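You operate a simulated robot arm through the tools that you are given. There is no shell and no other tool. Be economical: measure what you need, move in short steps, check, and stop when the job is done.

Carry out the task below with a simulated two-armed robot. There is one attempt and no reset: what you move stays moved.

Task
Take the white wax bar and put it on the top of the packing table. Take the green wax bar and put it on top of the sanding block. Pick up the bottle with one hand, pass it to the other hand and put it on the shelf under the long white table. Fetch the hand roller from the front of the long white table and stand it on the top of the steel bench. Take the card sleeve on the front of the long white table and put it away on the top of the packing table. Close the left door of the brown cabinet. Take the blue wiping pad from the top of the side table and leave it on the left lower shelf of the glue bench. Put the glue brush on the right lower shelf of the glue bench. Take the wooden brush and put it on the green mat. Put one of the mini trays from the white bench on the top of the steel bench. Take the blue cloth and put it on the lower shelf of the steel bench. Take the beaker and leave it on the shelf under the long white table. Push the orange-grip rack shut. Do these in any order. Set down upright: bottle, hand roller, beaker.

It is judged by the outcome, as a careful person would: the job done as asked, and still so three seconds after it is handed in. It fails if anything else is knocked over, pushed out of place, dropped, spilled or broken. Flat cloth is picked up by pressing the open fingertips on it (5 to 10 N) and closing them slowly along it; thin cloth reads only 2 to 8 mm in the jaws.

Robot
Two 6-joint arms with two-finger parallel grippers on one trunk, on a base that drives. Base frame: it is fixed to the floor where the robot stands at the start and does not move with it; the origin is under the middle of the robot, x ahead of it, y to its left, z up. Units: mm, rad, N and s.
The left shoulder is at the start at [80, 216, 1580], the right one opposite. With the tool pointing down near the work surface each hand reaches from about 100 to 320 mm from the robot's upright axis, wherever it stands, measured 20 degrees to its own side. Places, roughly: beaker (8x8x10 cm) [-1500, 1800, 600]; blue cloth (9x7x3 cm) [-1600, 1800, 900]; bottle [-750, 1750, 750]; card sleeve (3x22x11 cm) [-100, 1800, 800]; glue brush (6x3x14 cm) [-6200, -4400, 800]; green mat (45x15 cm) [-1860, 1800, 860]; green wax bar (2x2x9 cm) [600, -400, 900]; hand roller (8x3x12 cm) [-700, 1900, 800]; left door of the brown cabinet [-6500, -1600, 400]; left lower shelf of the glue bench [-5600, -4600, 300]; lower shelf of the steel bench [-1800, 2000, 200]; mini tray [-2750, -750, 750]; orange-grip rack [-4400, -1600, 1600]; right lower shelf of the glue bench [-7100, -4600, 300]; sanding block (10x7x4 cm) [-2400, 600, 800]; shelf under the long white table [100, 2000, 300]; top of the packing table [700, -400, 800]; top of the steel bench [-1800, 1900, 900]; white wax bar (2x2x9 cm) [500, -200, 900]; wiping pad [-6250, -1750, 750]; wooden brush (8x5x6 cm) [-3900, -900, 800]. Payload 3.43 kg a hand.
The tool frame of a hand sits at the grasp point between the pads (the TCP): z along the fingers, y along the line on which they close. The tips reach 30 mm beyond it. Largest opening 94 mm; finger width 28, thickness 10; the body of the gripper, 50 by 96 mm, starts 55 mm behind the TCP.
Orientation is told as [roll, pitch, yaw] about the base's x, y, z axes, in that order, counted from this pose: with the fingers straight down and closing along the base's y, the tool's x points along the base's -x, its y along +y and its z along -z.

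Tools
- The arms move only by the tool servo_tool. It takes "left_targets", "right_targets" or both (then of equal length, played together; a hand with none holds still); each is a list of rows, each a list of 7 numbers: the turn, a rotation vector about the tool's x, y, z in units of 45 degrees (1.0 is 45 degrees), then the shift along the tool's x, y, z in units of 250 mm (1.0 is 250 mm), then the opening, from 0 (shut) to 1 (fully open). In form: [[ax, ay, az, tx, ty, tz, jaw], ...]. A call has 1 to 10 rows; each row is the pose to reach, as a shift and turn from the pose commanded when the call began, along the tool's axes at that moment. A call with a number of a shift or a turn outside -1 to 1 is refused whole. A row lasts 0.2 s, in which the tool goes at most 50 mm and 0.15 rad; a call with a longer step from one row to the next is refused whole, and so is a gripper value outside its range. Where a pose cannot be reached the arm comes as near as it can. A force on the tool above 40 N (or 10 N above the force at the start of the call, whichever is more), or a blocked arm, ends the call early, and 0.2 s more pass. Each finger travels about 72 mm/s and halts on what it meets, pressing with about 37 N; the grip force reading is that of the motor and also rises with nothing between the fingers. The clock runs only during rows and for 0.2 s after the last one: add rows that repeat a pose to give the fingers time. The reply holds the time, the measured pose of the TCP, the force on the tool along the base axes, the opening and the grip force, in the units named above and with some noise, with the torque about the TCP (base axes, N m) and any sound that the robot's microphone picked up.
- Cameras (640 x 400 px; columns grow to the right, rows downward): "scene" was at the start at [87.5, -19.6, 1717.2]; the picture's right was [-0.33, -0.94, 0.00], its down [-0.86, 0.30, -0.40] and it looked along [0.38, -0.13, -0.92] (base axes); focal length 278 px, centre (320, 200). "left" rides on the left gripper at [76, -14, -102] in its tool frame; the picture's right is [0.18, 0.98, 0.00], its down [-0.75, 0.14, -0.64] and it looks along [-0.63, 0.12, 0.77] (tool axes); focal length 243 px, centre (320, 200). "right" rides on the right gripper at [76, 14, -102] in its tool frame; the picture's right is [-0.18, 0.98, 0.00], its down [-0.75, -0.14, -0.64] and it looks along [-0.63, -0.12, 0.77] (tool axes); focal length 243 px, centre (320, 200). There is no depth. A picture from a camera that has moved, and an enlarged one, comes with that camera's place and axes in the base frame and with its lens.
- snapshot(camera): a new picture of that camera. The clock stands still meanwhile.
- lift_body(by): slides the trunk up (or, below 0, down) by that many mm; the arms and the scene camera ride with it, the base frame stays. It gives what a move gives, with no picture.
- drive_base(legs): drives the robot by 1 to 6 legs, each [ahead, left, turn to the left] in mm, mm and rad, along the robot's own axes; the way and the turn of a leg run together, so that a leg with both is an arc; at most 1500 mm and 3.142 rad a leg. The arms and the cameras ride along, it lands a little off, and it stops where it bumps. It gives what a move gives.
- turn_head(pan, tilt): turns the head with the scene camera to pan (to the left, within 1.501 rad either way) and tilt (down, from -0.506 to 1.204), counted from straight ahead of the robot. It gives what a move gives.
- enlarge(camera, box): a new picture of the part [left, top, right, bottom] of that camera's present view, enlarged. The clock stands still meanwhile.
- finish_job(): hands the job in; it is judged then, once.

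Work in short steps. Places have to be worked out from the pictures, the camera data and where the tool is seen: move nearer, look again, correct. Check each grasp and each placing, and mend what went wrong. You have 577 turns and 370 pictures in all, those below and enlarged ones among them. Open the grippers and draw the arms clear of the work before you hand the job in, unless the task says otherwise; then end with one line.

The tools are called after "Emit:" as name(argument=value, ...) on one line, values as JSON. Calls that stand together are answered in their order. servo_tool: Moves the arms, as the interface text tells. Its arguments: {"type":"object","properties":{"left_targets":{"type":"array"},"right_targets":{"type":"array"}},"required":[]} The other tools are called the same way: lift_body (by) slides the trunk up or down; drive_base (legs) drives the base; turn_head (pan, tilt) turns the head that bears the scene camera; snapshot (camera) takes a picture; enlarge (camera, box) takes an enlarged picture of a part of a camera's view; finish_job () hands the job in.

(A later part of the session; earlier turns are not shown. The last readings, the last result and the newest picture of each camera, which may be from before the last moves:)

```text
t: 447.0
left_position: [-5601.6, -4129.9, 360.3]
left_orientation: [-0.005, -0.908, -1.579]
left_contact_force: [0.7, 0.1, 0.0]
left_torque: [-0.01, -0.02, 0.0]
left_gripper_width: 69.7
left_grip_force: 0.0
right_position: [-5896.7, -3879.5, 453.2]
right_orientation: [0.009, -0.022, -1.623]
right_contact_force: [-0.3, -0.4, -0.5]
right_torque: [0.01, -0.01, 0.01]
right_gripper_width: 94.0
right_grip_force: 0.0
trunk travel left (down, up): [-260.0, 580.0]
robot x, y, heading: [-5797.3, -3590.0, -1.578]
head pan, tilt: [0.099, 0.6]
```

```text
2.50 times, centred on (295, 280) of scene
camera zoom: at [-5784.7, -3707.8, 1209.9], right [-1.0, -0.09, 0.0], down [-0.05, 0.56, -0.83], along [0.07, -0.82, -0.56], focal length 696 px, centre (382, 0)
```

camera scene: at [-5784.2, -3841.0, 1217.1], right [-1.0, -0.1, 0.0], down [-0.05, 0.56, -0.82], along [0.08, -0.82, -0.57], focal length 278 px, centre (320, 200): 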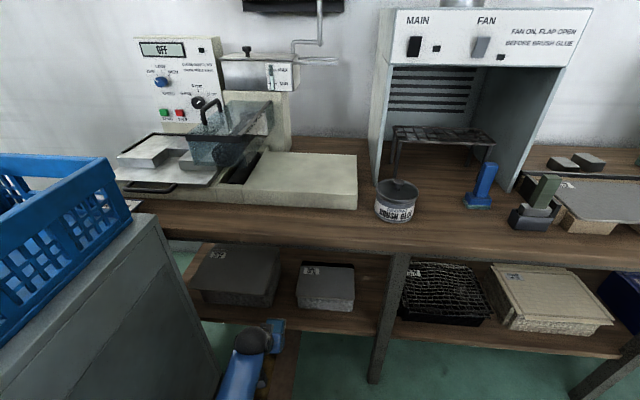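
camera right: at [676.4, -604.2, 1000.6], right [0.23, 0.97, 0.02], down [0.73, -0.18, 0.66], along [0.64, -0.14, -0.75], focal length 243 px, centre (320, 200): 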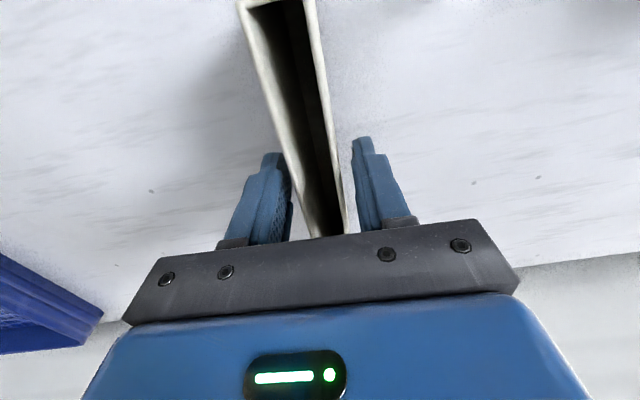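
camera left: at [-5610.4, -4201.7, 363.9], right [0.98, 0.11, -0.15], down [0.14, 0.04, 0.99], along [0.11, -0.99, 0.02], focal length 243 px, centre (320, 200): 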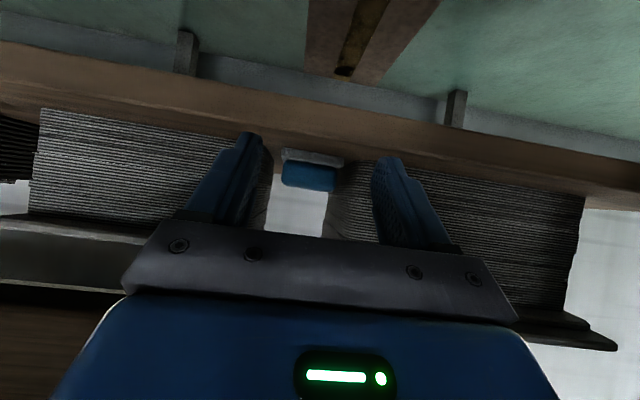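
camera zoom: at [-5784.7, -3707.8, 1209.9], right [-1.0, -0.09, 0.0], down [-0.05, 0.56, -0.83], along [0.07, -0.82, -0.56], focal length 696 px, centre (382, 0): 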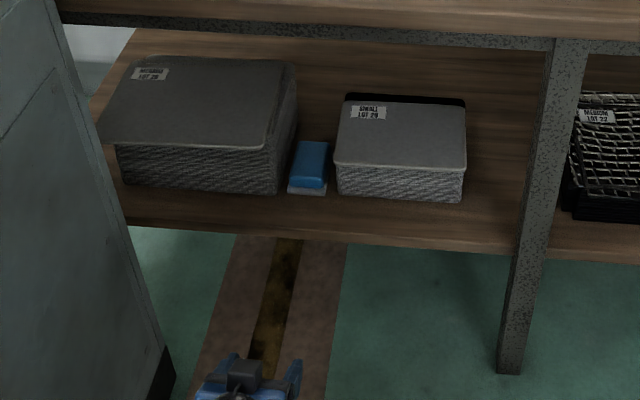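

The pad sits flat on the left lower shelf. Next the glue brush: raise the trunk, level the left hand, and move to face it.

Emit:
lift_body(by=400)

Emit:
servo_tool(left_targets=[[0, 0.16, 0, 0, 0, 0, 1], [0, 0.32, 0, 0, 0, 0, 1], [0, 0.48, 0, 0, 0, 0, 1], [0, 0.64, 0, 0, 0, 0, 1], [0, 0.8, 0, 0, 0, 0, 1], [0, 0.96, 0, 0, 0, 0, 1]])

Emit:
servo_tool(left_targets=[[0, 0.16, 0, 0.1, 0, 0, 1], [0, 0.19, 0, 0.25, 0, 0, 1], [0, 0.19, 0, 0.4, 0, 0, 1], [0, 0.19, 0, 0.55, 0, 0, 1], [0, 0.19, 0, 0.55, 0, 0, 1]])

Emit:
lift_body(by=170)

Emit:
drive_base(legs=[[200, -240, 0.008]])

Emit:
turn_head(pan=-0.1, tilt=0.75)

Emit:
snapshot(camera="scene")

```text
t: 450.9
left_position: [-5599.8, -4131.0, 759.3]
left_orientation: [-0.005, -0.907, -1.579]
left_contact_force: [0.0, -1.0, -0.5]
left_torque: [0.0, 0.02, 0.05]
left_gripper_width: 69.5
left_grip_force: 0.2
right_position: [-5897.1, -3878.9, 851.9]
right_orientation: [0.012, -0.02, -1.625]
right_contact_force: [0.1, -0.2, -0.7]
right_torque: [-0.04, 0.02, 0.01]
right_gripper_width: 93.9
right_grip_force: 0.0
trunk travel left (down, up): [-660.0, 180.0]
robot x, y, heading: [-5794.2, -3592.0, -1.577]
head pan, tilt: [0.099, 0.6]
```

```text
t: 452.3
left_position: [-5601.0, -4131.8, 760.2]
left_orientation: [-0.002, -0.147, -1.585]
left_contact_force: [0.1, 0.5, 0.8]
left_torque: [-0.01, 0.01, 0.0]
left_gripper_width: 93.9
left_grip_force: 0.0
right_position: [-5896.7, -3881.0, 852.2]
right_orientation: [0.01, -0.02, -1.624]
right_contact_force: [0.2, 0.3, 0.5]
right_torque: [0.0, 0.04, 0.01]
right_gripper_width: 94.0
right_grip_force: 0.1
trunk travel left (down, up): [-660.0, 180.0]
robot x, y, heading: [-5798.8, -3591.6, -1.578]
head pan, tilt: [0.099, 0.6]
```

```text
t: 453.5
left_position: [-5598.8, -3994.0, 739.6]
left_orientation: [-0.003, -0.002, -1.584]
left_contact_force: [1.1, -0.3, 0.3]
left_torque: [0.01, 0.01, -0.02]
left_gripper_width: 94.0
left_grip_force: 0.0
right_position: [-5897.1, -3880.8, 852.0]
right_orientation: [0.011, -0.019, -1.625]
right_contact_force: [-0.4, -0.5, -0.6]
right_torque: [-0.03, -0.01, 0.02]
right_gripper_width: 94.0
right_grip_force: 0.0
trunk travel left (down, up): [-660.0, 180.0]
robot x, y, heading: [-5794.3, -3589.7, -1.574]
head pan, tilt: [0.099, 0.6]
```

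```text
t: 455.4
left_position: [-5598.5, -3994.9, 908.1]
left_orientation: [-0.003, -0.003, -1.586]
left_contact_force: [-0.1, 0.0, 0.5]
left_torque: [0.01, 0.0, 0.01]
left_gripper_width: 93.8
left_grip_force: 0.0
right_position: [-5897.4, -3880.0, 1022.6]
right_orientation: [0.01, -0.02, -1.625]
right_contact_force: [0.1, 0.0, -0.1]
right_torque: [0.01, -0.01, 0.01]
right_gripper_width: 94.2
right_grip_force: 0.2
trunk travel left (down, up): [-830.0, 10.0]
robot x, y, heading: [-5795.0, -3591.8, -1.582]
head pan, tilt: [0.099, 0.6]
```

```text
t: 457.5
left_position: [-5829.8, -4191.2, 907.9]
left_orientation: [-0.005, -0.006, -1.568]
left_contact_force: [0.0, 0.3, 0.4]
left_torque: [-0.01, 0.0, 0.01]
left_gripper_width: 94.1
left_grip_force: 0.0
right_position: [-6128.8, -4081.0, 1022.0]
right_orientation: [0.01, -0.022, -1.607]
right_contact_force: [0.6, -0.1, -0.9]
right_torque: [-0.02, 0.03, 0.04]
right_gripper_width: 94.0
right_grip_force: 0.0
trunk travel left (down, up): [-830.0, 10.0]
robot x, y, heading: [-6034.3, -3791.2, -1.562]
head pan, tilt: [0.099, 0.6]
```

```text
t: 458.2
left_position: [-5831.5, -4192.8, 909.0]
left_orientation: [-0.002, -0.003, -1.564]
left_contact_force: [0.6, 0.0, 0.7]
left_torque: [0.02, 0.0, -0.02]
left_gripper_width: 93.9
left_grip_force: 0.0
right_position: [-6130.6, -4081.7, 1022.1]
right_orientation: [0.011, -0.021, -1.605]
right_contact_force: [1.3, 0.3, 0.1]
right_torque: [0.01, -0.02, -0.01]
right_gripper_width: 94.0
right_grip_force: 0.1
trunk travel left (down, up): [-830.0, 10.0]
robot x, y, heading: [-6036.4, -3793.7, -1.558]
head pan, tilt: [-0.099, 0.75]
```

```text
202 pictures are left
camera scene: at [-6038.3, -3904.4, 1767.0], right [-1.0, 0.09, 0.0], down [0.06, 0.68, -0.73], along [-0.07, -0.73, -0.68], focal length 278 px, centre (320, 200)
```

scene: 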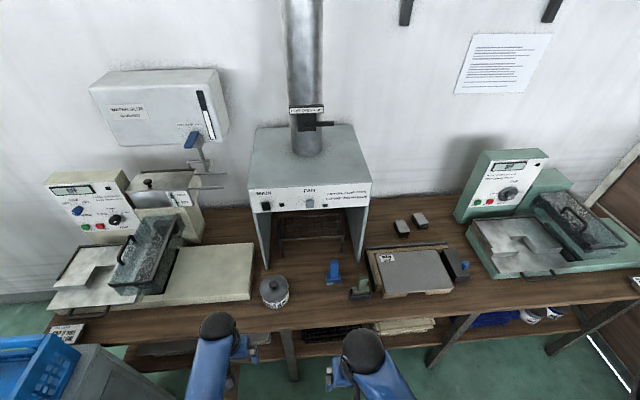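

Emit:
enlarge(camera="scene", box=[260, 230, 420, 320])

Emit:
snapshot(camera="right")

```text
4.00 times, centred on (340, 275) of scene
camera zoom: at [-6038.3, -3904.4, 1767.0], right [-1.0, 0.09, 0.0], down [0.06, 0.68, -0.73], along [-0.07, -0.73, -0.68], focal length 1113 px, centre (240, -100)
```

zoom: 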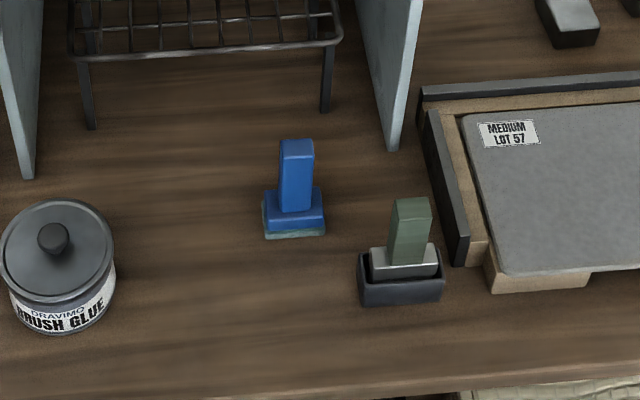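

```text
200 pictures are left
camera right: at [-6115.1, -4004.4, 1123.0], right [0.98, -0.22, 0.01], down [-0.17, -0.73, 0.66], along [-0.13, -0.64, -0.75], focal length 243 px, centre (320, 200)
```

right: 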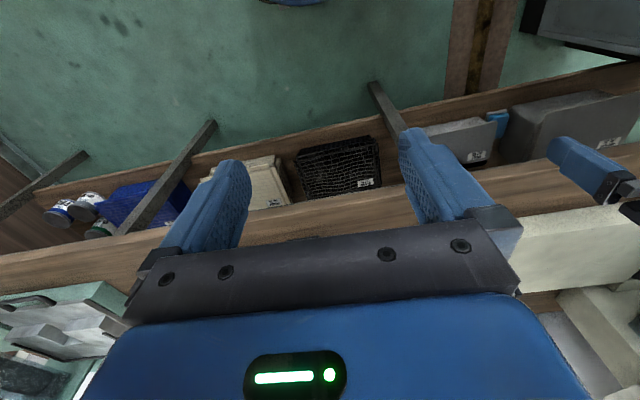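

Two candidates (blue and green handles). I bring the right hand closer to view both in detail.

Emit:
servo_tool(right_targets=[[0, 0, -0.045, -0.18, -0.05, 0, 1], [0, 0, -0.045, -0.36, -0.1, 0, 1], [0, 0, -0.045, -0.54, -0.15, 0, 1], [0, 0, -0.045, -0.72, -0.2, 0, 1], [0, 0, -0.045, -0.88, -0.2, 0, 1], [0, 0, -0.045, -0.88, -0.2, 0, 1]])

Emit:
snapshot(camera="right")

Emit:
enlarge(camera="right", box=[230, 90, 410, 210])

```text
t: 459.6
left_position: [-5832.5, -4192.4, 908.4]
left_orientation: [-0.003, -0.003, -1.565]
left_contact_force: [-0.5, 0.5, 0.3]
left_torque: [0.01, 0.01, -0.06]
left_gripper_width: 94.1
left_grip_force: 0.1
right_position: [-6188.3, -4302.0, 1027.6]
right_orientation: [0.009, -0.02, -1.569]
right_contact_force: [-0.4, 1.1, -0.6]
right_torque: [-0.05, -0.04, -0.02]
right_gripper_width: 94.0
right_grip_force: 0.0
trunk travel left (down, up): [-830.0, 10.0]
robot x, y, heading: [-6036.6, -3792.6, -1.558]
head pan, tilt: [-0.099, 0.75]
```

```text
199 pictures are left
camera right: at [-6175.8, -4223.3, 1128.0], right [0.98, -0.18, 0.01], down [-0.15, -0.74, 0.66], along [-0.11, -0.65, -0.75], focal length 243 px, centre (320, 200)
```

right: 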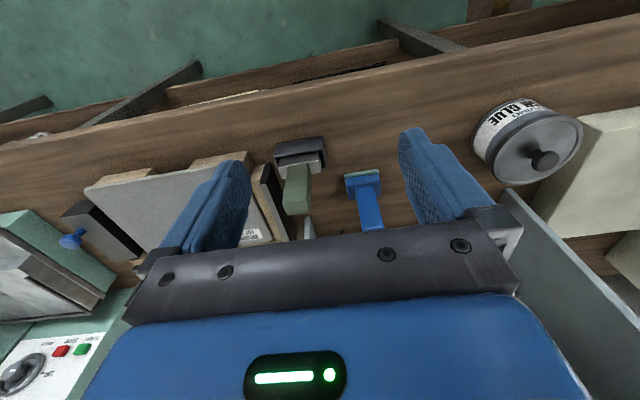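

```text
3.33 times, centred on (320, 150) of right
camera zoom: at [-6175.8, -4223.3, 1128.0], right [0.98, -0.18, 0.01], down [-0.15, -0.74, 0.66], along [-0.11, -0.65, -0.75], focal length 809 px, centre (320, 367)
```

zoom: 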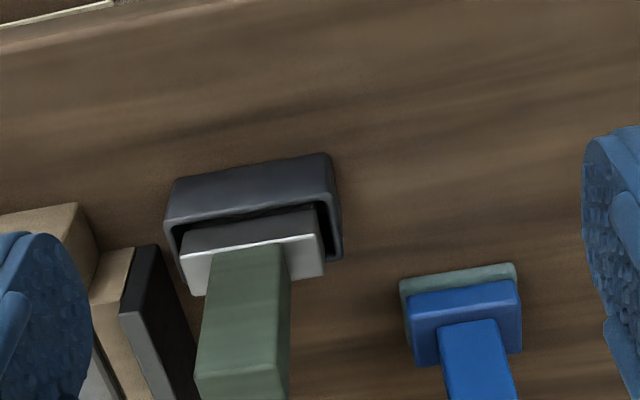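

The green-handled one has a metal ferrule and stands in a black holder: that is the glue brush (6 cm wide, 14 cm tall, at (-6232,-4402)). Move above it.

Emit:
servo_tool(right_targets=[[0, 0, 0, -0.14, -0.06, 0, 0.85], [0, 0, 0, -0.28, -0.12, 0, 0.7], [0, 0, 0, -0.4, -0.176, 0, 0.62], [0, 0, 0, -0.4, -0.176, 0, 0.62]])

Emit:
lift_body(by=-70)

Emit:
snapshot(camera="right")

```text
t: 460.6
left_position: [-5831.3, -4192.7, 907.7]
left_orientation: [-0.003, -0.005, -1.566]
left_contact_force: [0.2, 0.3, -0.8]
left_torque: [0.0, 0.0, 0.0]
left_gripper_width: 93.9
left_grip_force: 0.1
right_position: [-6233.2, -4400.7, 1029.4]
right_orientation: [0.011, -0.02, -1.571]
right_contact_force: [-0.5, -0.2, 0.1]
right_torque: [0.01, -0.01, 0.04]
right_gripper_width: 58.5
right_grip_force: 0.0
trunk travel left (down, up): [-830.0, 10.0]
robot x, y, heading: [-6034.2, -3792.4, -1.564]
head pan, tilt: [-0.099, 0.75]
```

```text
t: 461.7
left_position: [-5831.4, -4193.5, 837.5]
left_orientation: [-0.004, -0.004, -1.566]
left_contact_force: [-0.5, -0.4, 0.9]
left_torque: [0.0, -0.02, -0.03]
left_gripper_width: 94.2
left_grip_force: 0.1
right_position: [-6231.6, -4400.4, 960.6]
right_orientation: [0.01, -0.019, -1.572]
right_contact_force: [0.0, 0.0, -0.7]
right_torque: [0.0, 0.02, -0.03]
right_gripper_width: 58.4
right_grip_force: 0.0
trunk travel left (down, up): [-760.0, 80.0]
robot x, y, heading: [-6033.1, -3789.5, -1.558]
head pan, tilt: [-0.099, 0.75]
```

```text
197 pictures are left
camera right: at [-6219.7, -4322.2, 1060.2], right [0.98, -0.18, 0.01], down [-0.15, -0.74, 0.66], along [-0.11, -0.65, -0.75], focal length 243 px, centre (320, 200)
```

right: 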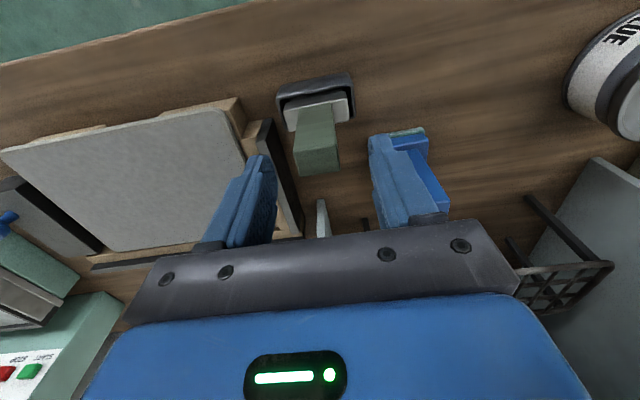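

Emit:
lift_body(by=-48)

Emit:
servo_tool(right_targets=[[0, 0, 0, 0.01, 0, 0, 0.5], [0, 0, 0, 0.01, 0, 0, 0.4], [0, 0, 0, 0.01, 0, 0, 0.25], [0, 0, 0, 0.01, 0, 0, 0.1], [0, 0, 0, 0.01, 0, 0, 0.1]])

Emit:
lift_body(by=125)

Emit:
snapshot(camera="right")

Emit:
enlarge(camera="scene", box=[300, 200, 420, 310])

```text
t: 462.6
left_position: [-5831.3, -4193.1, 790.6]
left_orientation: [-0.005, -0.003, -1.564]
left_contact_force: [0.8, -0.6, -0.1]
left_torque: [0.01, 0.05, -0.01]
left_gripper_width: 94.2
left_grip_force: 0.2
right_position: [-6231.8, -4400.2, 911.5]
right_orientation: [0.01, -0.021, -1.571]
right_contact_force: [0.1, 0.6, -0.1]
right_torque: [0.01, -0.01, 0.03]
right_gripper_width: 58.1
right_grip_force: 0.1
trunk travel left (down, up): [-712.0, 128.0]
robot x, y, heading: [-6034.1, -3790.2, -1.562]
head pan, tilt: [-0.099, 0.75]
```

```text
t: 463.8
left_position: [-5832.6, -4192.6, 790.8]
left_orientation: [-0.004, -0.004, -1.565]
left_contact_force: [-0.6, 0.3, -0.5]
left_torque: [0.03, 0.0, -0.03]
left_gripper_width: 94.1
left_grip_force: 0.0
right_position: [-6232.5, -4398.5, 910.8]
right_orientation: [0.009, -0.022, -1.572]
right_contact_force: [0.2, 0.1, -0.3]
right_torque: [0.02, -0.02, 0.0]
right_gripper_width: 33.2
right_grip_force: 36.8
trunk travel left (down, up): [-712.0, 128.0]
robot x, y, heading: [-6034.1, -3789.7, -1.56]
head pan, tilt: [-0.099, 0.75]
```

```text
t: 465.3
left_position: [-5832.5, -4191.8, 915.2]
left_orientation: [-0.003, -0.005, -1.567]
left_contact_force: [0.5, -1.7, 0.6]
left_torque: [0.01, -0.02, -0.02]
left_gripper_width: 94.0
left_grip_force: 0.0
right_position: [-6233.0, -4398.4, 1035.8]
right_orientation: [0.01, -0.022, -1.57]
right_contact_force: [-0.1, -0.6, -1.4]
right_torque: [0.03, -0.01, -0.01]
right_gripper_width: 33.5
right_grip_force: 36.6
trunk travel left (down, up): [-837.0, 3.0]
robot x, y, heading: [-6034.4, -3792.4, -1.562]
head pan, tilt: [-0.099, 0.75]
```

```text
196 pictures are left
camera right: at [-6219.6, -4319.7, 1136.9], right [0.98, -0.18, 0.01], down [-0.15, -0.74, 0.66], along [-0.11, -0.65, -0.75], focal length 243 px, centre (320, 200)
```

right: 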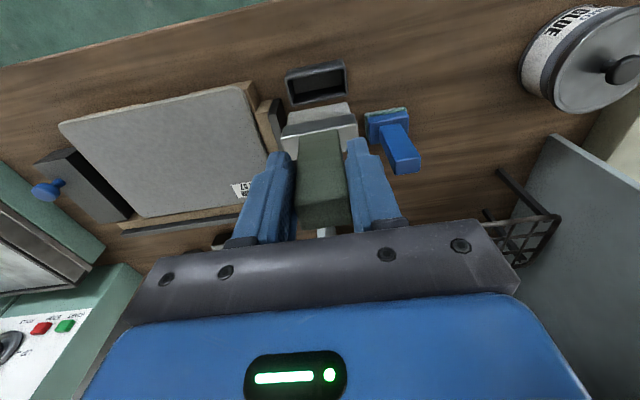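

```text
3.64 times, centred on (360, 255) of scene
camera zoom: at [-6039.2, -3905.3, 1773.8], right [-1.0, 0.09, 0.0], down [0.06, 0.68, -0.73], along [-0.07, -0.73, -0.68], focal length 1012 px, centre (174, 0)
```

zoom: 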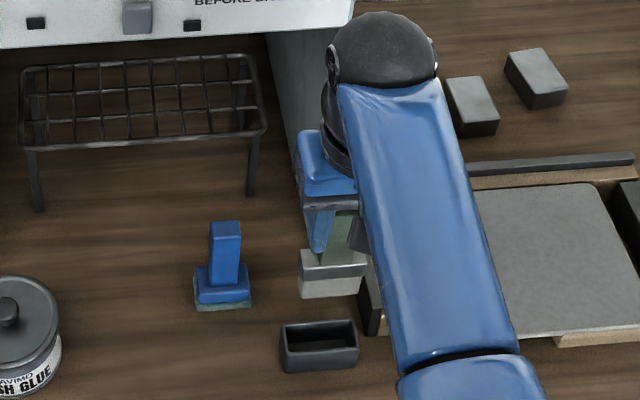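

Brush held; its holder stays. Back off, move right to the right-hand bay, lower the trunk and look.

Emit:
drive_base(legs=[[-350, 0, 0], [0, -700, -0.01]])

Emit:
lift_body(by=-400)

Emit:
turn_head(pan=-0.15, tilt=0.5)

Emit:
snapshot(camera="scene")

```text
t: 471.0
left_position: [-6532.9, -3849.3, 915.9]
left_orientation: [-0.005, -0.004, -1.581]
left_contact_force: [-0.7, 0.2, 0.8]
left_torque: [0.01, 0.0, 0.01]
left_gripper_width: 94.1
left_grip_force: 0.0
right_position: [-6936.1, -4048.5, 1035.5]
right_orientation: [0.01, -0.021, -1.586]
right_contact_force: [0.5, -0.1, -0.7]
right_torque: [0.0, 0.02, -0.01]
right_gripper_width: 33.4
right_grip_force: 37.1
trunk travel left (down, up): [-837.0, 3.0]
robot x, y, heading: [-6736.0, -3440.5, -1.575]
head pan, tilt: [-0.099, 0.75]
```

```text
t: 474.8
left_position: [-6533.9, -3850.1, 516.0]
left_orientation: [-0.004, -0.003, -1.582]
left_contact_force: [0.0, 0.7, -0.3]
left_torque: [-0.01, 0.03, -0.01]
left_gripper_width: 93.9
left_grip_force: 0.0
right_position: [-6938.0, -4048.4, 636.2]
right_orientation: [0.011, -0.02, -1.586]
right_contact_force: [-0.2, -0.7, -0.4]
right_torque: [-0.01, 0.02, -0.02]
right_gripper_width: 33.3
right_grip_force: 37.3
trunk travel left (down, up): [-437.0, 403.0]
robot x, y, heading: [-6729.1, -3445.2, -1.576]
head pan, tilt: [-0.099, 0.75]
```

```text
t: 475.6
left_position: [-6534.4, -3849.8, 515.2]
left_orientation: [-0.003, -0.003, -1.581]
left_contact_force: [0.5, -0.1, -0.2]
left_torque: [-0.01, 0.0, 0.03]
left_gripper_width: 93.9
left_grip_force: 0.0
right_position: [-6937.3, -4048.4, 635.9]
right_orientation: [0.01, -0.02, -1.585]
right_contact_force: [1.2, -0.4, -1.6]
right_torque: [-0.04, -0.03, 0.0]
right_gripper_width: 33.4
right_grip_force: 36.4
trunk travel left (down, up): [-437.0, 403.0]
robot x, y, heading: [-6733.0, -3444.8, -1.581]
head pan, tilt: [-0.15, 0.499]
```

```text
194 pictures are left
camera scene: at [-6742.2, -3566.6, 1395.8], right [-0.99, 0.15, 0.0], down [0.07, 0.47, -0.88], along [-0.14, -0.87, -0.48], focal length 278 px, centre (320, 200)
```

scene: 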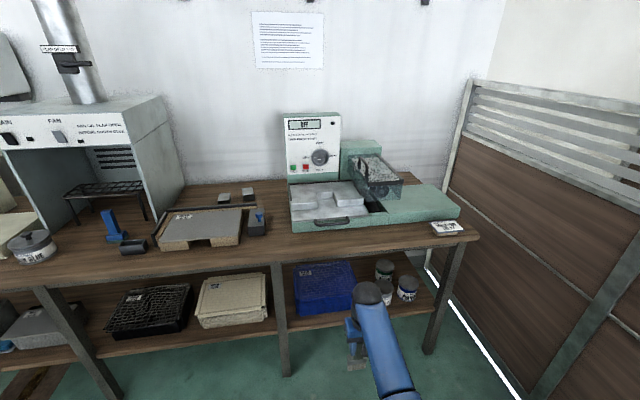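

Emit:
enlarge(camera="scene", box=[260, 230, 460, 360])

```text
3.08 times, centred on (360, 295) of scene
camera zoom: at [-6742.2, -3566.6, 1395.8], right [-0.99, 0.15, 0.0], down [0.07, 0.47, -0.88], along [-0.14, -0.87, -0.48], focal length 856 px, centre (197, -92)
```

zoom: 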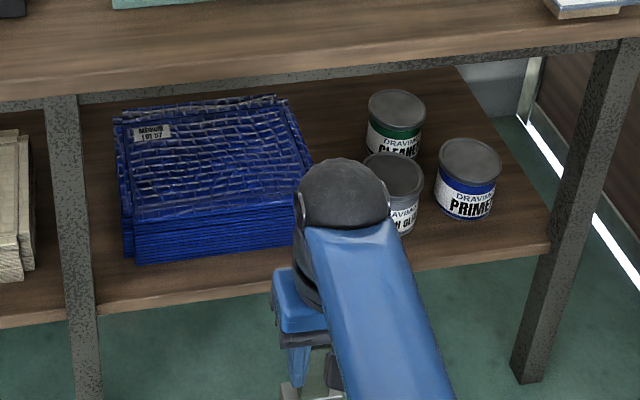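

The slot between the blue trays and the cans (x ≈ -7085…-7163) is free. I tilt the right hand to ~75° so the brush can be laid pointing in, and move over.

Emit:
servo_tool(right_targets=[[0, -0.16, 0, 0, 0, 0, 0.1], [0, -0.32, 0, 0, 0, 0, 0.1], [0, -0.48, 0, 0, 0, 0, 0.1], [0, -0.64, 0, 0, 0, 0, 0.1], [0, -0.8, 0, 0, 0, 0, 0.1], [0, -0.96, 0, 0, 0, 0, 0.1]])

Emit:
servo_tool(right_targets=[[0, -0.16, 0, 0, 0, 0, 0.1], [0, -0.32, 0, 0, 0, 0, 0.1], [0, -0.48, 0, 0, 0, 0, 0.1], [0, -0.64, 0, 0, 0, 0, 0.1], [0, -0.69, 0, 0, 0, 0, 0.1], [0, -0.69, 0, 0, 0, 0, 0.1]])

Emit:
drive_base(legs=[[80, -187, 0.008]])

Emit:
lift_body(by=-190)

Emit:
snapshot(camera="scene")

Emit:
snapshot(camera="right")

```text
t: 477.0
left_position: [-6533.6, -3850.0, 515.7]
left_orientation: [-0.004, -0.003, -1.581]
left_contact_force: [0.0, -0.1, 0.3]
left_torque: [0.0, -0.01, -0.03]
left_gripper_width: 94.2
left_grip_force: 0.1
right_position: [-6936.6, -4049.6, 637.3]
right_orientation: [0.015, -0.777, -1.594]
right_contact_force: [-0.3, -0.6, -0.4]
right_torque: [0.08, -0.04, 0.0]
right_gripper_width: 33.1
right_grip_force: 37.0
trunk travel left (down, up): [-437.0, 403.0]
robot x, y, heading: [-6731.1, -3446.0, -1.578]
head pan, tilt: [-0.15, 0.499]
```

```text
t: 478.4
left_position: [-6534.0, -3849.8, 514.5]
left_orientation: [-0.003, -0.003, -1.581]
left_contact_force: [0.2, 0.5, 0.0]
left_torque: [-0.01, 0.01, -0.03]
left_gripper_width: 94.0
left_grip_force: 0.1
right_position: [-6937.2, -4049.6, 636.2]
right_orientation: [0.043, -1.318, -1.626]
right_contact_force: [1.0, -0.2, -1.3]
right_torque: [0.05, 0.0, 0.03]
right_gripper_width: 33.4
right_grip_force: 36.7
trunk travel left (down, up): [-437.0, 403.0]
robot x, y, heading: [-6730.1, -3444.4, -1.578]
head pan, tilt: [-0.15, 0.499]
```

```text
t: 480.0
left_position: [-6716.9, -3929.0, 515.6]
left_orientation: [-0.003, -0.004, -1.575]
left_contact_force: [0.2, -0.3, 0.2]
left_torque: [-0.02, 0.01, 0.02]
left_gripper_width: 94.0
left_grip_force: 0.0
right_position: [-7119.6, -4131.2, 636.9]
right_orientation: [0.045, -1.316, -1.619]
right_contact_force: [0.2, -0.1, -0.7]
right_torque: [0.07, 0.01, 0.01]
right_gripper_width: 33.6
right_grip_force: 36.4
trunk travel left (down, up): [-437.0, 403.0]
robot x, y, heading: [-6918.3, -3527.7, -1.57]
head pan, tilt: [-0.15, 0.499]
```

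```text
t: 482.1
left_position: [-6717.0, -3929.4, 325.7]
left_orientation: [-0.002, -0.003, -1.574]
left_contact_force: [-0.3, 0.0, -0.3]
left_torque: [-0.01, -0.02, 0.01]
left_gripper_width: 94.1
left_grip_force: 0.0
right_position: [-7118.9, -4130.4, 447.1]
right_orientation: [0.041, -1.316, -1.618]
right_contact_force: [0.0, 0.2, -0.4]
right_torque: [0.04, -0.03, -0.03]
right_gripper_width: 33.0
right_grip_force: 37.0
trunk travel left (down, up): [-247.0, 593.0]
robot x, y, heading: [-6910.8, -3527.5, -1.568]
head pan, tilt: [-0.15, 0.499]
```

```text
192 pictures are left
camera scene: at [-6927.7, -3647.1, 1205.9], right [-0.99, 0.15, 0.0], down [0.07, 0.47, -0.88], along [-0.13, -0.87, -0.48], focal length 278 px, centre (320, 200)
```

scene: 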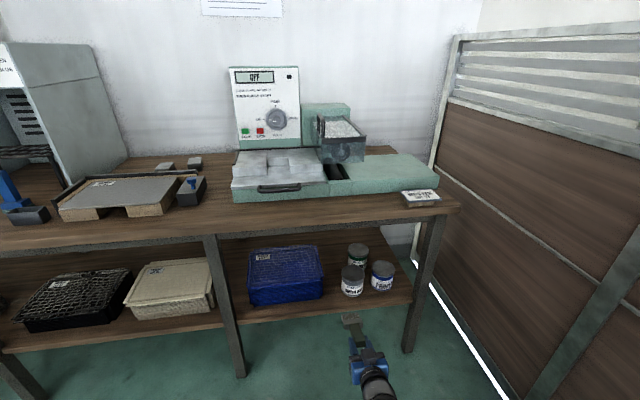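

```text
191 pictures are left
camera right: at [-7104.0, -4012.6, 398.8], right [0.98, -0.05, 0.19], down [-0.15, 0.43, 0.89], along [-0.13, -0.9, 0.42], focal length 243 px, centre (320, 200)
```

right: 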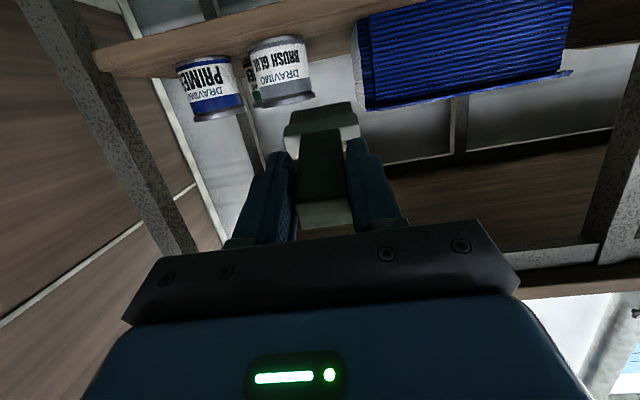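

Gap centre is at x≈-7100. Shift 19 mm, lower 50 mm, drive in 200 mm and re-check.

Emit:
servo_tool(right_targets=[[0, 0, 0, 0, 0.076, 0, 0.1], [0, 0, 0, 0, 0.076, 0, 0.1]])

Emit:
lift_body(by=-50)

Emit:
drive_base(legs=[[200, 0, 0]])

Emit:
snapshot(camera="right")

Emit:
enlarge(camera="scene", box=[240, 220, 440, 350])

```text
t: 482.7
left_position: [-6717.2, -3928.6, 325.8]
left_orientation: [-0.003, -0.004, -1.573]
left_contact_force: [0.2, 0.2, -0.5]
left_torque: [0.0, 0.04, 0.01]
left_gripper_width: 94.1
left_grip_force: 0.1
right_position: [-7099.6, -4131.4, 447.3]
right_orientation: [0.042, -1.316, -1.615]
right_contact_force: [0.0, -0.8, -0.9]
right_torque: [0.07, 0.01, -0.01]
right_gripper_width: 33.4
right_grip_force: 36.7
trunk travel left (down, up): [-247.0, 593.0]
robot x, y, heading: [-6916.5, -3529.6, -1.565]
head pan, tilt: [-0.15, 0.499]
```

```text
t: 483.6
left_position: [-6716.9, -3928.4, 274.7]
left_orientation: [-0.003, -0.005, -1.575]
left_contact_force: [-0.6, -0.2, 0.3]
left_torque: [0.0, 0.01, -0.01]
left_gripper_width: 93.7
left_grip_force: 0.0
right_position: [-7099.6, -4131.1, 397.6]
right_orientation: [0.041, -1.315, -1.619]
right_contact_force: [-0.7, -0.3, -0.6]
right_torque: [0.03, 0.0, 0.01]
right_gripper_width: 33.3
right_grip_force: 37.0
trunk travel left (down, up): [-197.0, 643.0]
robot x, y, heading: [-6919.3, -3525.1, -1.569]
head pan, tilt: [-0.15, 0.499]
```

```text
t: 485.2
left_position: [-6716.5, -4126.6, 274.4]
left_orientation: [-0.004, -0.001, -1.574]
left_contact_force: [0.9, -0.3, -0.7]
left_torque: [0.04, 0.0, -0.02]
left_gripper_width: 94.1
left_grip_force: 0.0
right_position: [-7099.7, -4329.6, 396.3]
right_orientation: [0.043, -1.315, -1.62]
right_contact_force: [-1.1, -0.1, 0.3]
right_torque: [0.04, -0.01, 0.0]
right_gripper_width: 33.2
right_grip_force: 37.3
trunk travel left (down, up): [-197.0, 643.0]
robot x, y, heading: [-6917.3, -3723.4, -1.568]
head pan, tilt: [-0.15, 0.499]
```

```text
190 pictures are left
camera right: at [-7084.5, -4210.5, 348.6], right [0.98, -0.05, 0.19], down [-0.15, 0.43, 0.89], along [-0.13, -0.9, 0.42], focal length 243 px, centre (320, 200)
```

right: 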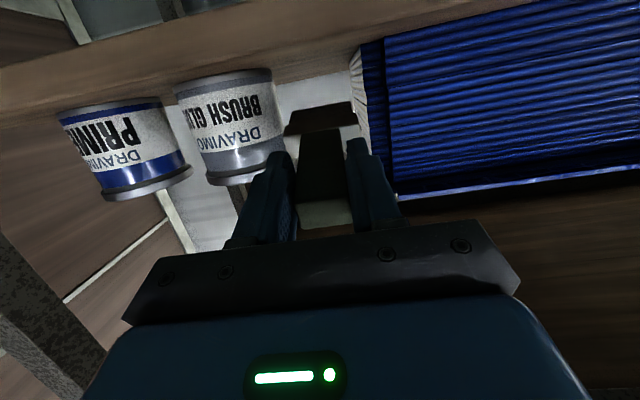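

```text
3.08 times, centred on (340, 285) of scene
camera zoom: at [-6927.5, -3846.0, 1155.7], right [-0.99, 0.15, 0.0], down [0.07, 0.47, -0.88], along [-0.13, -0.87, -0.48], focal length 856 px, centre (258, -62)
```

zoom: 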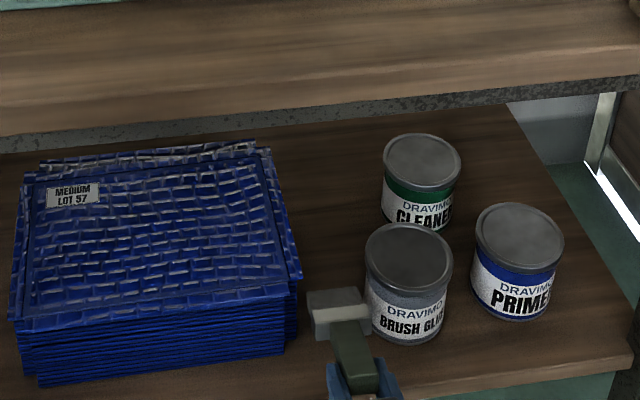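

Gap centre is -7104; trim 4 mm and advance 90 mm.

Emit:
servo_tool(right_targets=[[0, 0, 0, 0, -0.016, 0, 0.1], [0, 0, 0, 0, -0.016, 0, 0.1]])

Emit:
drive_base(legs=[[90, 0, 0]])

Emit:
snapshot(camera="right")

Emit:
enlarge(camera="scene", box=[240, 240, 440, 370])

```text
t: 485.8
left_position: [-6717.5, -4126.0, 275.5]
left_orientation: [-0.005, -0.004, -1.575]
left_contact_force: [-0.1, -0.3, -0.6]
left_torque: [0.0, 0.04, -0.02]
left_gripper_width: 93.8
left_grip_force: 0.0
right_position: [-7104.2, -4329.1, 396.5]
right_orientation: [0.042, -1.316, -1.619]
right_contact_force: [0.1, 0.3, -1.7]
right_torque: [0.05, 0.01, 0.0]
right_gripper_width: 33.3
right_grip_force: 36.7
trunk travel left (down, up): [-197.0, 643.0]
robot x, y, heading: [-6916.4, -3724.7, -1.568]
head pan, tilt: [-0.15, 0.499]
```

```text
t: 486.9
left_position: [-6716.9, -4216.7, 275.6]
left_orientation: [-0.004, -0.001, -1.573]
left_contact_force: [-1.2, 0.0, -0.5]
left_torque: [0.03, 0.01, 0.01]
left_gripper_width: 93.8
left_grip_force: 0.1
right_position: [-7103.6, -4418.1, 395.5]
right_orientation: [0.042, -1.316, -1.62]
right_contact_force: [-0.1, -0.6, -0.7]
right_torque: [0.06, 0.01, -0.03]
right_gripper_width: 33.3
right_grip_force: 37.1
trunk travel left (down, up): [-197.0, 643.0]
robot x, y, heading: [-6915.0, -3811.8, -1.562]
head pan, tilt: [-0.15, 0.499]
```

```text
188 pictures are left
camera right: at [-7088.7, -4300.1, 348.3], right [0.98, -0.06, 0.19], down [-0.15, 0.43, 0.89], along [-0.13, -0.9, 0.42], focal length 243 px, centre (320, 200)
```

right: 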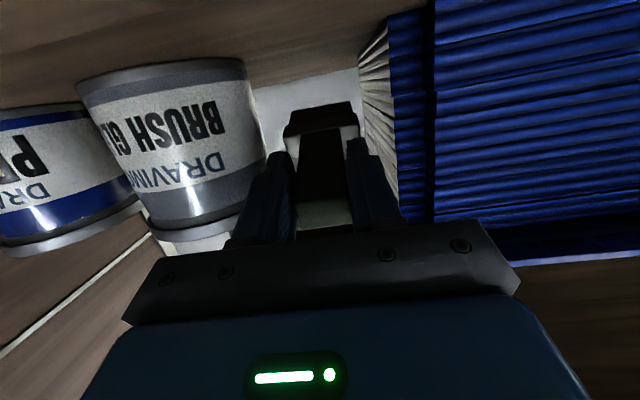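

```text
3.08 times, centred on (340, 305) of scene
camera zoom: at [-6927.4, -3935.9, 1155.7], right [-0.99, 0.15, 0.0], down [0.07, 0.47, -0.88], along [-0.13, -0.87, -0.48], focal length 856 px, centre (258, -123)
```

zoom: 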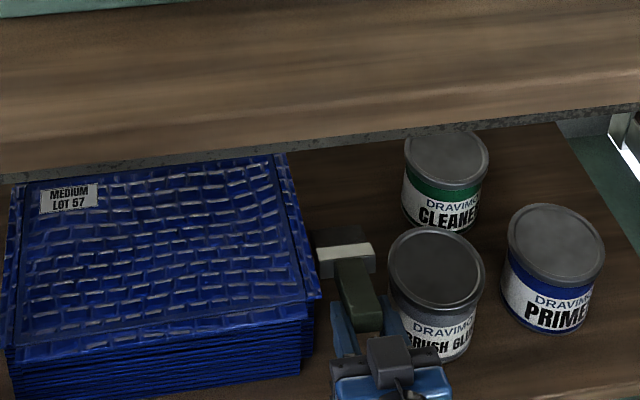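

Clear inside the slot. Lower 38 mm and creep down.

Emit:
lift_body(by=-36)

Emit:
servo_tool(right_targets=[[0, 0, 0, 0.0155, 0, 0.004, 0.1], [0, 0, 0, 0.031, 0, 0.008, 0.1], [0, 0, 0, 0.0465, 0, 0.012, 0.1], [0, 0, 0, 0.062, 0, 0.016, 0.1], [0, 0, 0, 0.0775, 0, 0.02, 0.1], [0, 0, 0, 0.093, 0, 0.024, 0.1]])

```text
t: 487.7
left_position: [-6716.4, -4216.7, 239.1]
left_orientation: [-0.003, -0.005, -1.575]
left_contact_force: [-0.5, -0.1, 0.0]
left_torque: [0.01, -0.03, 0.0]
left_gripper_width: 94.2
left_grip_force: 0.1
right_position: [-7103.6, -4418.7, 360.7]
right_orientation: [0.044, -1.315, -1.62]
right_contact_force: [-0.2, 0.2, -0.5]
right_torque: [0.0, 0.03, 0.01]
right_gripper_width: 33.7
right_grip_force: 37.0
trunk travel left (down, up): [-161.0, 679.0]
robot x, y, heading: [-6917.5, -3814.3, -1.567]
head pan, tilt: [-0.15, 0.499]
```

```text
t: 489.2
left_position: [-6717.3, -4216.3, 239.3]
left_orientation: [-0.005, -0.006, -1.574]
left_contact_force: [0.6, -0.2, 0.4]
left_torque: [-0.01, 0.02, 0.0]
left_gripper_width: 94.1
left_grip_force: 0.2
right_position: [-7104.6, -4421.0, 346.4]
right_orientation: [0.037, -1.336, -1.614]
right_contact_force: [-0.5, -0.9, 12.0]
right_torque: [-0.29, 0.25, 0.16]
right_gripper_width: 33.4
right_grip_force: 36.9
trunk travel left (down, up): [-161.0, 679.0]
robot x, y, heading: [-6914.8, -3812.4, -1.571]
head pan, tilt: [-0.15, 0.499]
stopped in row 6 (right hand): the force on the tool passed its limit at 42 N (the readings are from after the stop); the commanded pose is now the measured one
```

Touching at the bristle end. Release.

Emit:
servo_tool(right_targets=[[0, 0, 0, 0, 0, 0, 0.38], [0, 0, 0, 0, 0, 0, 0.42], [0, 0, 0, 0, 0, 0, 0.46], [0, 0, 0, 0, 0, 0, 0.46]])

Emit:
enlarge(camera="scene", box=[240, 250, 440, 380])

Emit:
snapshot(camera="right")

```text
t: 490.2
left_position: [-6716.2, -4216.7, 240.4]
left_orientation: [-0.002, -0.005, -1.574]
left_contact_force: [-1.2, 0.0, -0.2]
left_torque: [0.02, -0.03, 0.0]
left_gripper_width: 93.6
left_grip_force: 0.2
right_position: [-7102.5, -4420.1, 345.9]
right_orientation: [0.038, -1.335, -1.613]
right_contact_force: [11.2, -11.3, 18.6]
right_torque: [-0.72, 0.16, 0.6]
right_gripper_width: 37.1
right_grip_force: 0.0
trunk travel left (down, up): [-161.0, 679.0]
robot x, y, heading: [-6912.4, -3814.2, -1.571]
head pan, tilt: [-0.15, 0.499]
```

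```text
3.08 times, centred on (340, 315) of scene
camera zoom: at [-6926.2, -3932.7, 1120.1], right [-0.99, 0.15, 0.0], down [0.07, 0.47, -0.88], along [-0.13, -0.87, -0.48], focal length 856 px, centre (258, -154)
```

zoom: 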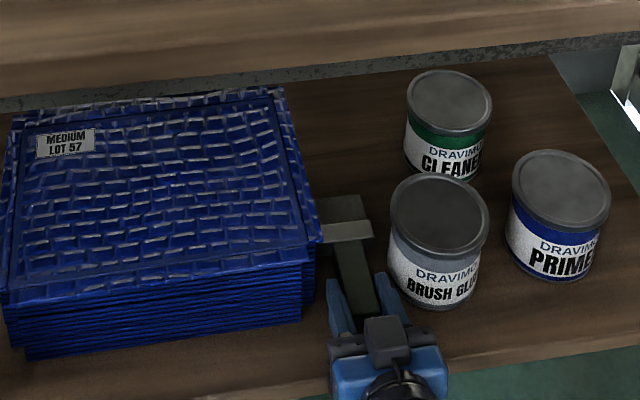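

```text
185 pictures are left
camera right: at [-7087.8, -4302.9, 295.4], right [0.98, -0.05, 0.19], down [-0.15, 0.45, 0.88], along [-0.13, -0.89, 0.43], focal length 243 px, centre (320, 200)
```

right: 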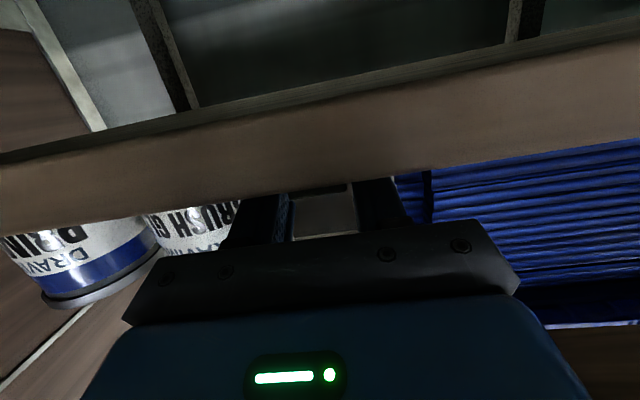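

The opening is limited by the can, but the brush is free. Lift the hand a few mm and see.

Emit:
servo_tool(right_targets=[[0, 0, 0, -0.012, 0.008, -0.003, 0.42], [0, 0, 0, -0.024, 0.016, -0.006, 0.42], [0, 0, 0, -0.024, 0.016, -0.006, 0.42]])

Emit:
snapshot(camera="right")

```text
t: 491.0
left_position: [-6718.4, -4216.1, 238.9]
left_orientation: [-0.003, -0.003, -1.577]
left_contact_force: [-0.6, 0.8, -0.5]
left_torque: [-0.03, -0.02, -0.01]
left_gripper_width: 94.1
left_grip_force: 0.1
right_position: [-7101.5, -4418.5, 345.9]
right_orientation: [0.039, -1.324, -1.617]
right_contact_force: [-2.9, -3.2, 5.0]
right_torque: [-0.17, 0.16, -0.05]
right_gripper_width: 40.7
right_grip_force: 0.7
trunk travel left (down, up): [-161.0, 679.0]
robot x, y, heading: [-6920.2, -3813.9, -1.575]
head pan, tilt: [-0.15, 0.499]
```

```text
184 pictures are left
camera right: at [-7086.2, -4300.0, 297.3], right [0.98, -0.06, 0.19], down [-0.14, 0.44, 0.89], along [-0.13, -0.9, 0.42], focal length 243 px, centre (320, 200)
```

right: 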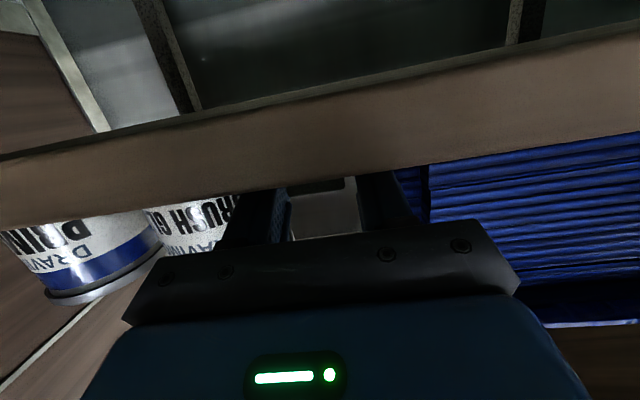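

The fingers are just brushing the shelf. Raise the trunk 6 mm and back out.

Emit:
lift_body(by=6)

Emit:
drive_base(legs=[[-60, 0, 0]])

Emit:
enlarge(camera="scene", box=[240, 230, 440, 360])

```text
t: 491.6
left_position: [-6717.7, -4216.2, 245.7]
left_orientation: [-0.005, -0.003, -1.578]
left_contact_force: [0.3, -1.0, 0.2]
left_torque: [0.03, -0.04, -0.04]
left_gripper_width: 94.3
left_grip_force: 0.0
right_position: [-7100.2, -4418.2, 353.2]
right_orientation: [0.039, -1.324, -1.619]
right_contact_force: [-1.0, 0.0, 0.7]
right_torque: [-0.01, -0.04, 0.0]
right_gripper_width: 39.5
right_grip_force: 0.1
trunk travel left (down, up): [-167.0, 673.0]
robot x, y, heading: [-6913.3, -3811.2, -1.574]
head pan, tilt: [-0.15, 0.499]
```

```text
t: 492.5
left_position: [-6717.2, -4158.8, 245.9]
left_orientation: [-0.002, -0.003, -1.573]
left_contact_force: [1.0, 0.0, -0.4]
left_torque: [0.02, 0.04, 0.01]
left_gripper_width: 94.4
left_grip_force: 0.0
right_position: [-7099.0, -4362.2, 354.1]
right_orientation: [0.041, -1.327, -1.616]
right_contact_force: [0.4, 0.8, 0.1]
right_torque: [-0.01, -0.02, -0.02]
right_gripper_width: 39.3
right_grip_force: 0.0
trunk travel left (down, up): [-167.0, 673.0]
robot x, y, heading: [-6915.4, -3754.1, -1.571]
head pan, tilt: [-0.15, 0.499]
```

```text
3.08 times, centred on (340, 295) of scene
camera zoom: at [-6927.6, -3874.8, 1126.0], right [-0.99, 0.15, 0.0], down [0.07, 0.47, -0.88], along [-0.13, -0.87, -0.48], focal length 856 px, centre (258, -92)
```

zoom: 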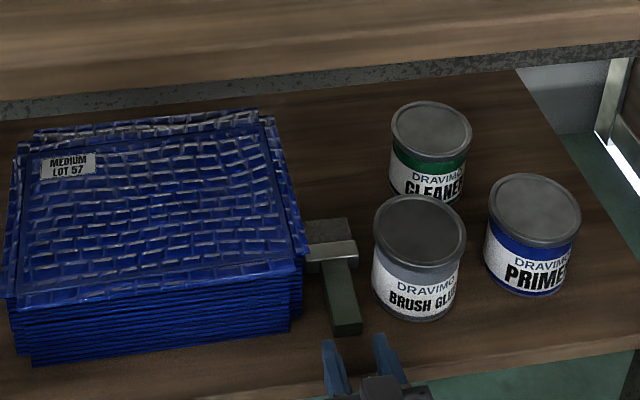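

Glue brush lies on the right shelf. Back off, restore the right hand, raise, and turn north to look for the brown cabinet.

Emit:
drive_base(legs=[[-450, 0, 0]])

Emit:
lift_body(by=400)

Emit:
servo_tool(right_targets=[[0, 0.16, 0, 0, 0, 0, 1], [0, 0.32, 0, 0, 0, 0, 1], [0, 0.48, 0, 0, 0, 0, 1], [0, 0.64, 0, 0, 0, 0, 1], [0, 0.8, 0, 0, 0, 0, 1], [0, 0.96, 0, 0, 0, 0, 1]])

Emit:
servo_tool(right_targets=[[0, 0.16, 0, 0.1, 0, 0.05, 1], [0, 0.32, 0, 0.2, 0, 0.05, 1], [0, 0.48, 0, 0.3, 0, 0.05, 1], [0, 0.64, 0, 0.4, 0, 0.05, 1], [0, 0.7, 0, 0.5, 0, 0.05, 1], [0, 0.7, 0, 0.5, 0, 0.05, 1]])

Emit:
lift_body(by=200)

Emit:
drive_base(legs=[[0, 0, -1.57]])

Emit:
turn_head(pan=-1.0, tilt=0.4)

Emit:
snapshot(camera="scene")

```text
t: 495.0
left_position: [-6713.6, -3842.4, 246.9]
left_orientation: [-0.002, -0.008, -1.565]
left_contact_force: [0.1, -0.1, -1.1]
left_torque: [0.0, -0.01, 0.01]
left_gripper_width: 93.8
left_grip_force: 0.1
right_position: [-7093.5, -4049.7, 354.9]
right_orientation: [0.043, -1.33, -1.61]
right_contact_force: [-0.1, -0.3, 0.6]
right_torque: [-0.02, 0.01, 0.01]
right_gripper_width: 39.6
right_grip_force: 0.2
trunk travel left (down, up): [-167.0, 673.0]
robot x, y, heading: [-6915.7, -3441.4, -1.566]
head pan, tilt: [-0.15, 0.499]
stopped in leg 1: the robot was blocked; the commanded pose is now the measured one
```

```text
t: 498.8
left_position: [-6713.9, -3841.4, 646.5]
left_orientation: [-0.005, -0.006, -1.565]
left_contact_force: [-0.2, 0.3, -0.2]
left_torque: [0.0, 0.04, 0.02]
left_gripper_width: 94.1
left_grip_force: 0.0
right_position: [-7095.7, -4048.6, 754.9]
right_orientation: [0.042, -1.328, -1.61]
right_contact_force: [0.0, -0.9, -0.6]
right_torque: [-0.01, -0.02, 0.0]
right_gripper_width: 39.3
right_grip_force: 0.1
trunk travel left (down, up): [-567.0, 273.0]
robot x, y, heading: [-6915.8, -3440.9, -1.558]
head pan, tilt: [-0.15, 0.499]
```

```text
t: 500.2
left_position: [-6712.9, -3843.9, 645.0]
left_orientation: [-0.002, -0.005, -1.565]
left_contact_force: [-0.2, -0.1, 0.4]
left_torque: [-0.02, -0.02, 0.0]
left_gripper_width: 94.3
left_grip_force: 0.0
right_position: [-7093.7, -4049.4, 754.5]
right_orientation: [0.012, -0.574, -1.576]
right_contact_force: [0.0, -1.0, 0.1]
right_torque: [0.05, -0.01, 0.02]
right_gripper_width: 94.0
right_grip_force: 0.0
trunk travel left (down, up): [-567.0, 273.0]
robot x, y, heading: [-6914.0, -3439.0, -1.557]
head pan, tilt: [-0.15, 0.499]
```

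```text
t: 501.6
left_position: [-6713.0, -3842.5, 646.4]
left_orientation: [-0.002, -0.007, -1.565]
left_contact_force: [0.6, -0.3, -0.4]
left_torque: [0.0, -0.01, 0.05]
left_gripper_width: 94.4
left_grip_force: 0.1
right_position: [-7093.2, -3951.7, 677.1]
right_orientation: [0.009, -0.025, -1.569]
right_contact_force: [0.1, 0.2, 0.0]
right_torque: [0.0, 0.03, -0.03]
right_gripper_width: 93.8
right_grip_force: 0.1
trunk travel left (down, up): [-567.0, 273.0]
robot x, y, heading: [-6914.9, -3441.5, -1.561]
head pan, tilt: [-0.15, 0.499]
```

```text
t: 503.8
left_position: [-6714.4, -3842.3, 846.1]
left_orientation: [-0.003, -0.006, -1.565]
left_contact_force: [0.0, 0.5, -0.8]
left_torque: [0.03, 0.01, 0.01]
left_gripper_width: 93.8
left_grip_force: 0.1
right_position: [-7094.4, -3953.0, 877.4]
right_orientation: [0.01, -0.023, -1.569]
right_contact_force: [0.8, 0.5, 1.3]
right_torque: [0.05, -0.04, 0.0]
right_gripper_width: 94.0
right_grip_force: 0.0
trunk travel left (down, up): [-767.0, 73.0]
robot x, y, heading: [-6917.4, -3446.7, -1.564]
head pan, tilt: [-0.15, 0.499]
```

```text
t: 508.0
left_position: [-7314.9, -3646.5, 845.9]
left_orientation: [-0.004, -0.005, -3.131]
left_contact_force: [-0.1, 0.4, 0.0]
left_torque: [-0.03, -0.03, 0.03]
left_gripper_width: 93.7
left_grip_force: 0.1
right_position: [-7428.2, -3268.7, 878.2]
right_orientation: [0.009, -0.026, -3.133]
right_contact_force: [-0.7, -0.5, 0.1]
right_torque: [0.04, -0.02, 0.03]
right_gripper_width: 94.1
right_grip_force: 0.0
trunk travel left (down, up): [-767.0, 73.0]
robot x, y, heading: [-6917.5, -3441.2, -3.127]
head pan, tilt: [-0.15, 0.499]
```

```text
t: 509.1
left_position: [-7315.7, -3646.5, 845.6]
left_orientation: [-0.003, -0.005, -3.129]
left_contact_force: [0.1, 0.9, 0.3]
left_torque: [0.0, 0.01, 0.0]
left_gripper_width: 94.0
left_grip_force: 0.1
right_position: [-7427.7, -3266.9, 877.8]
right_orientation: [0.012, -0.026, -3.136]
right_contact_force: [0.1, -0.4, 0.0]
right_torque: [-0.02, -0.02, -0.04]
right_gripper_width: 94.1
right_grip_force: 0.1
trunk travel left (down, up): [-767.0, 73.0]
robot x, y, heading: [-6917.9, -3442.1, -3.129]
head pan, tilt: [-1.0, 0.4]
```

```text
182 pictures are left
camera scene: at [-6995.9, -3365.2, 1735.0], right [0.83, 0.55, 0.0], down [0.22, -0.32, -0.92], along [-0.51, 0.77, -0.39], focal length 278 px, centre (320, 200)
```

scene: 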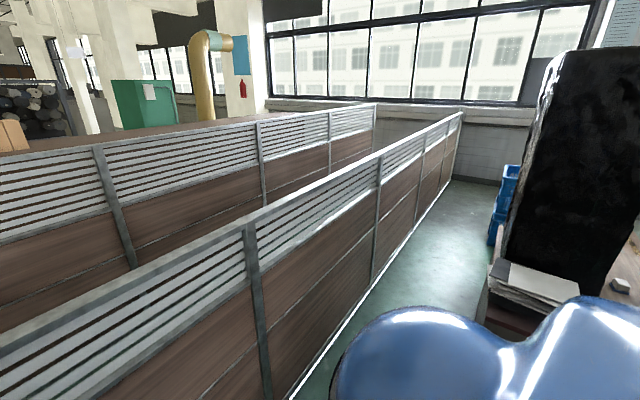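

Emit:
turn_head(pan=-1.5, tilt=0.55)

Emit:
snapshot(camera="scene")

```text
t: 510.1
left_position: [-7315.8, -3646.4, 846.3]
left_orientation: [-0.005, -0.005, -3.131]
left_contact_force: [-1.2, -0.5, 0.2]
left_torque: [0.03, 0.01, -0.02]
left_gripper_width: 94.0
left_grip_force: 0.1
right_position: [-7427.1, -3267.3, 876.8]
right_orientation: [0.01, -0.028, -3.136]
right_contact_force: [1.0, 0.3, -0.1]
right_torque: [0.0, 0.02, 0.01]
right_gripper_width: 93.9
right_grip_force: 0.0
trunk travel left (down, up): [-767.0, 73.0]
robot x, y, heading: [-6916.0, -3442.0, -3.131]
head pan, tilt: [-1.499, 0.55]
```

```text
181 pictures are left
camera scene: at [-6952.5, -3352.8, 1721.3], right [1.0, 0.09, 0.0], down [0.05, -0.52, -0.85], along [-0.07, 0.85, -0.52], focal length 278 px, centre (320, 200)
```

scene: 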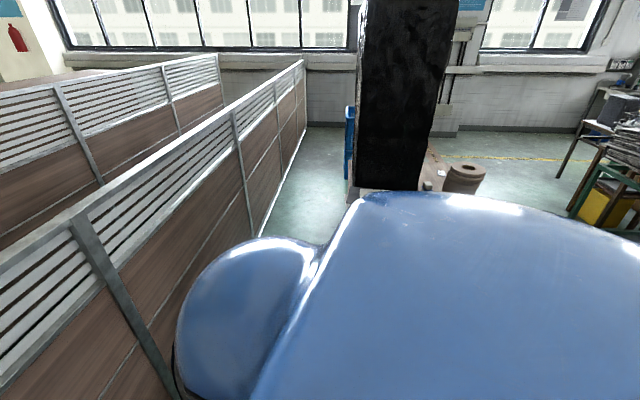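

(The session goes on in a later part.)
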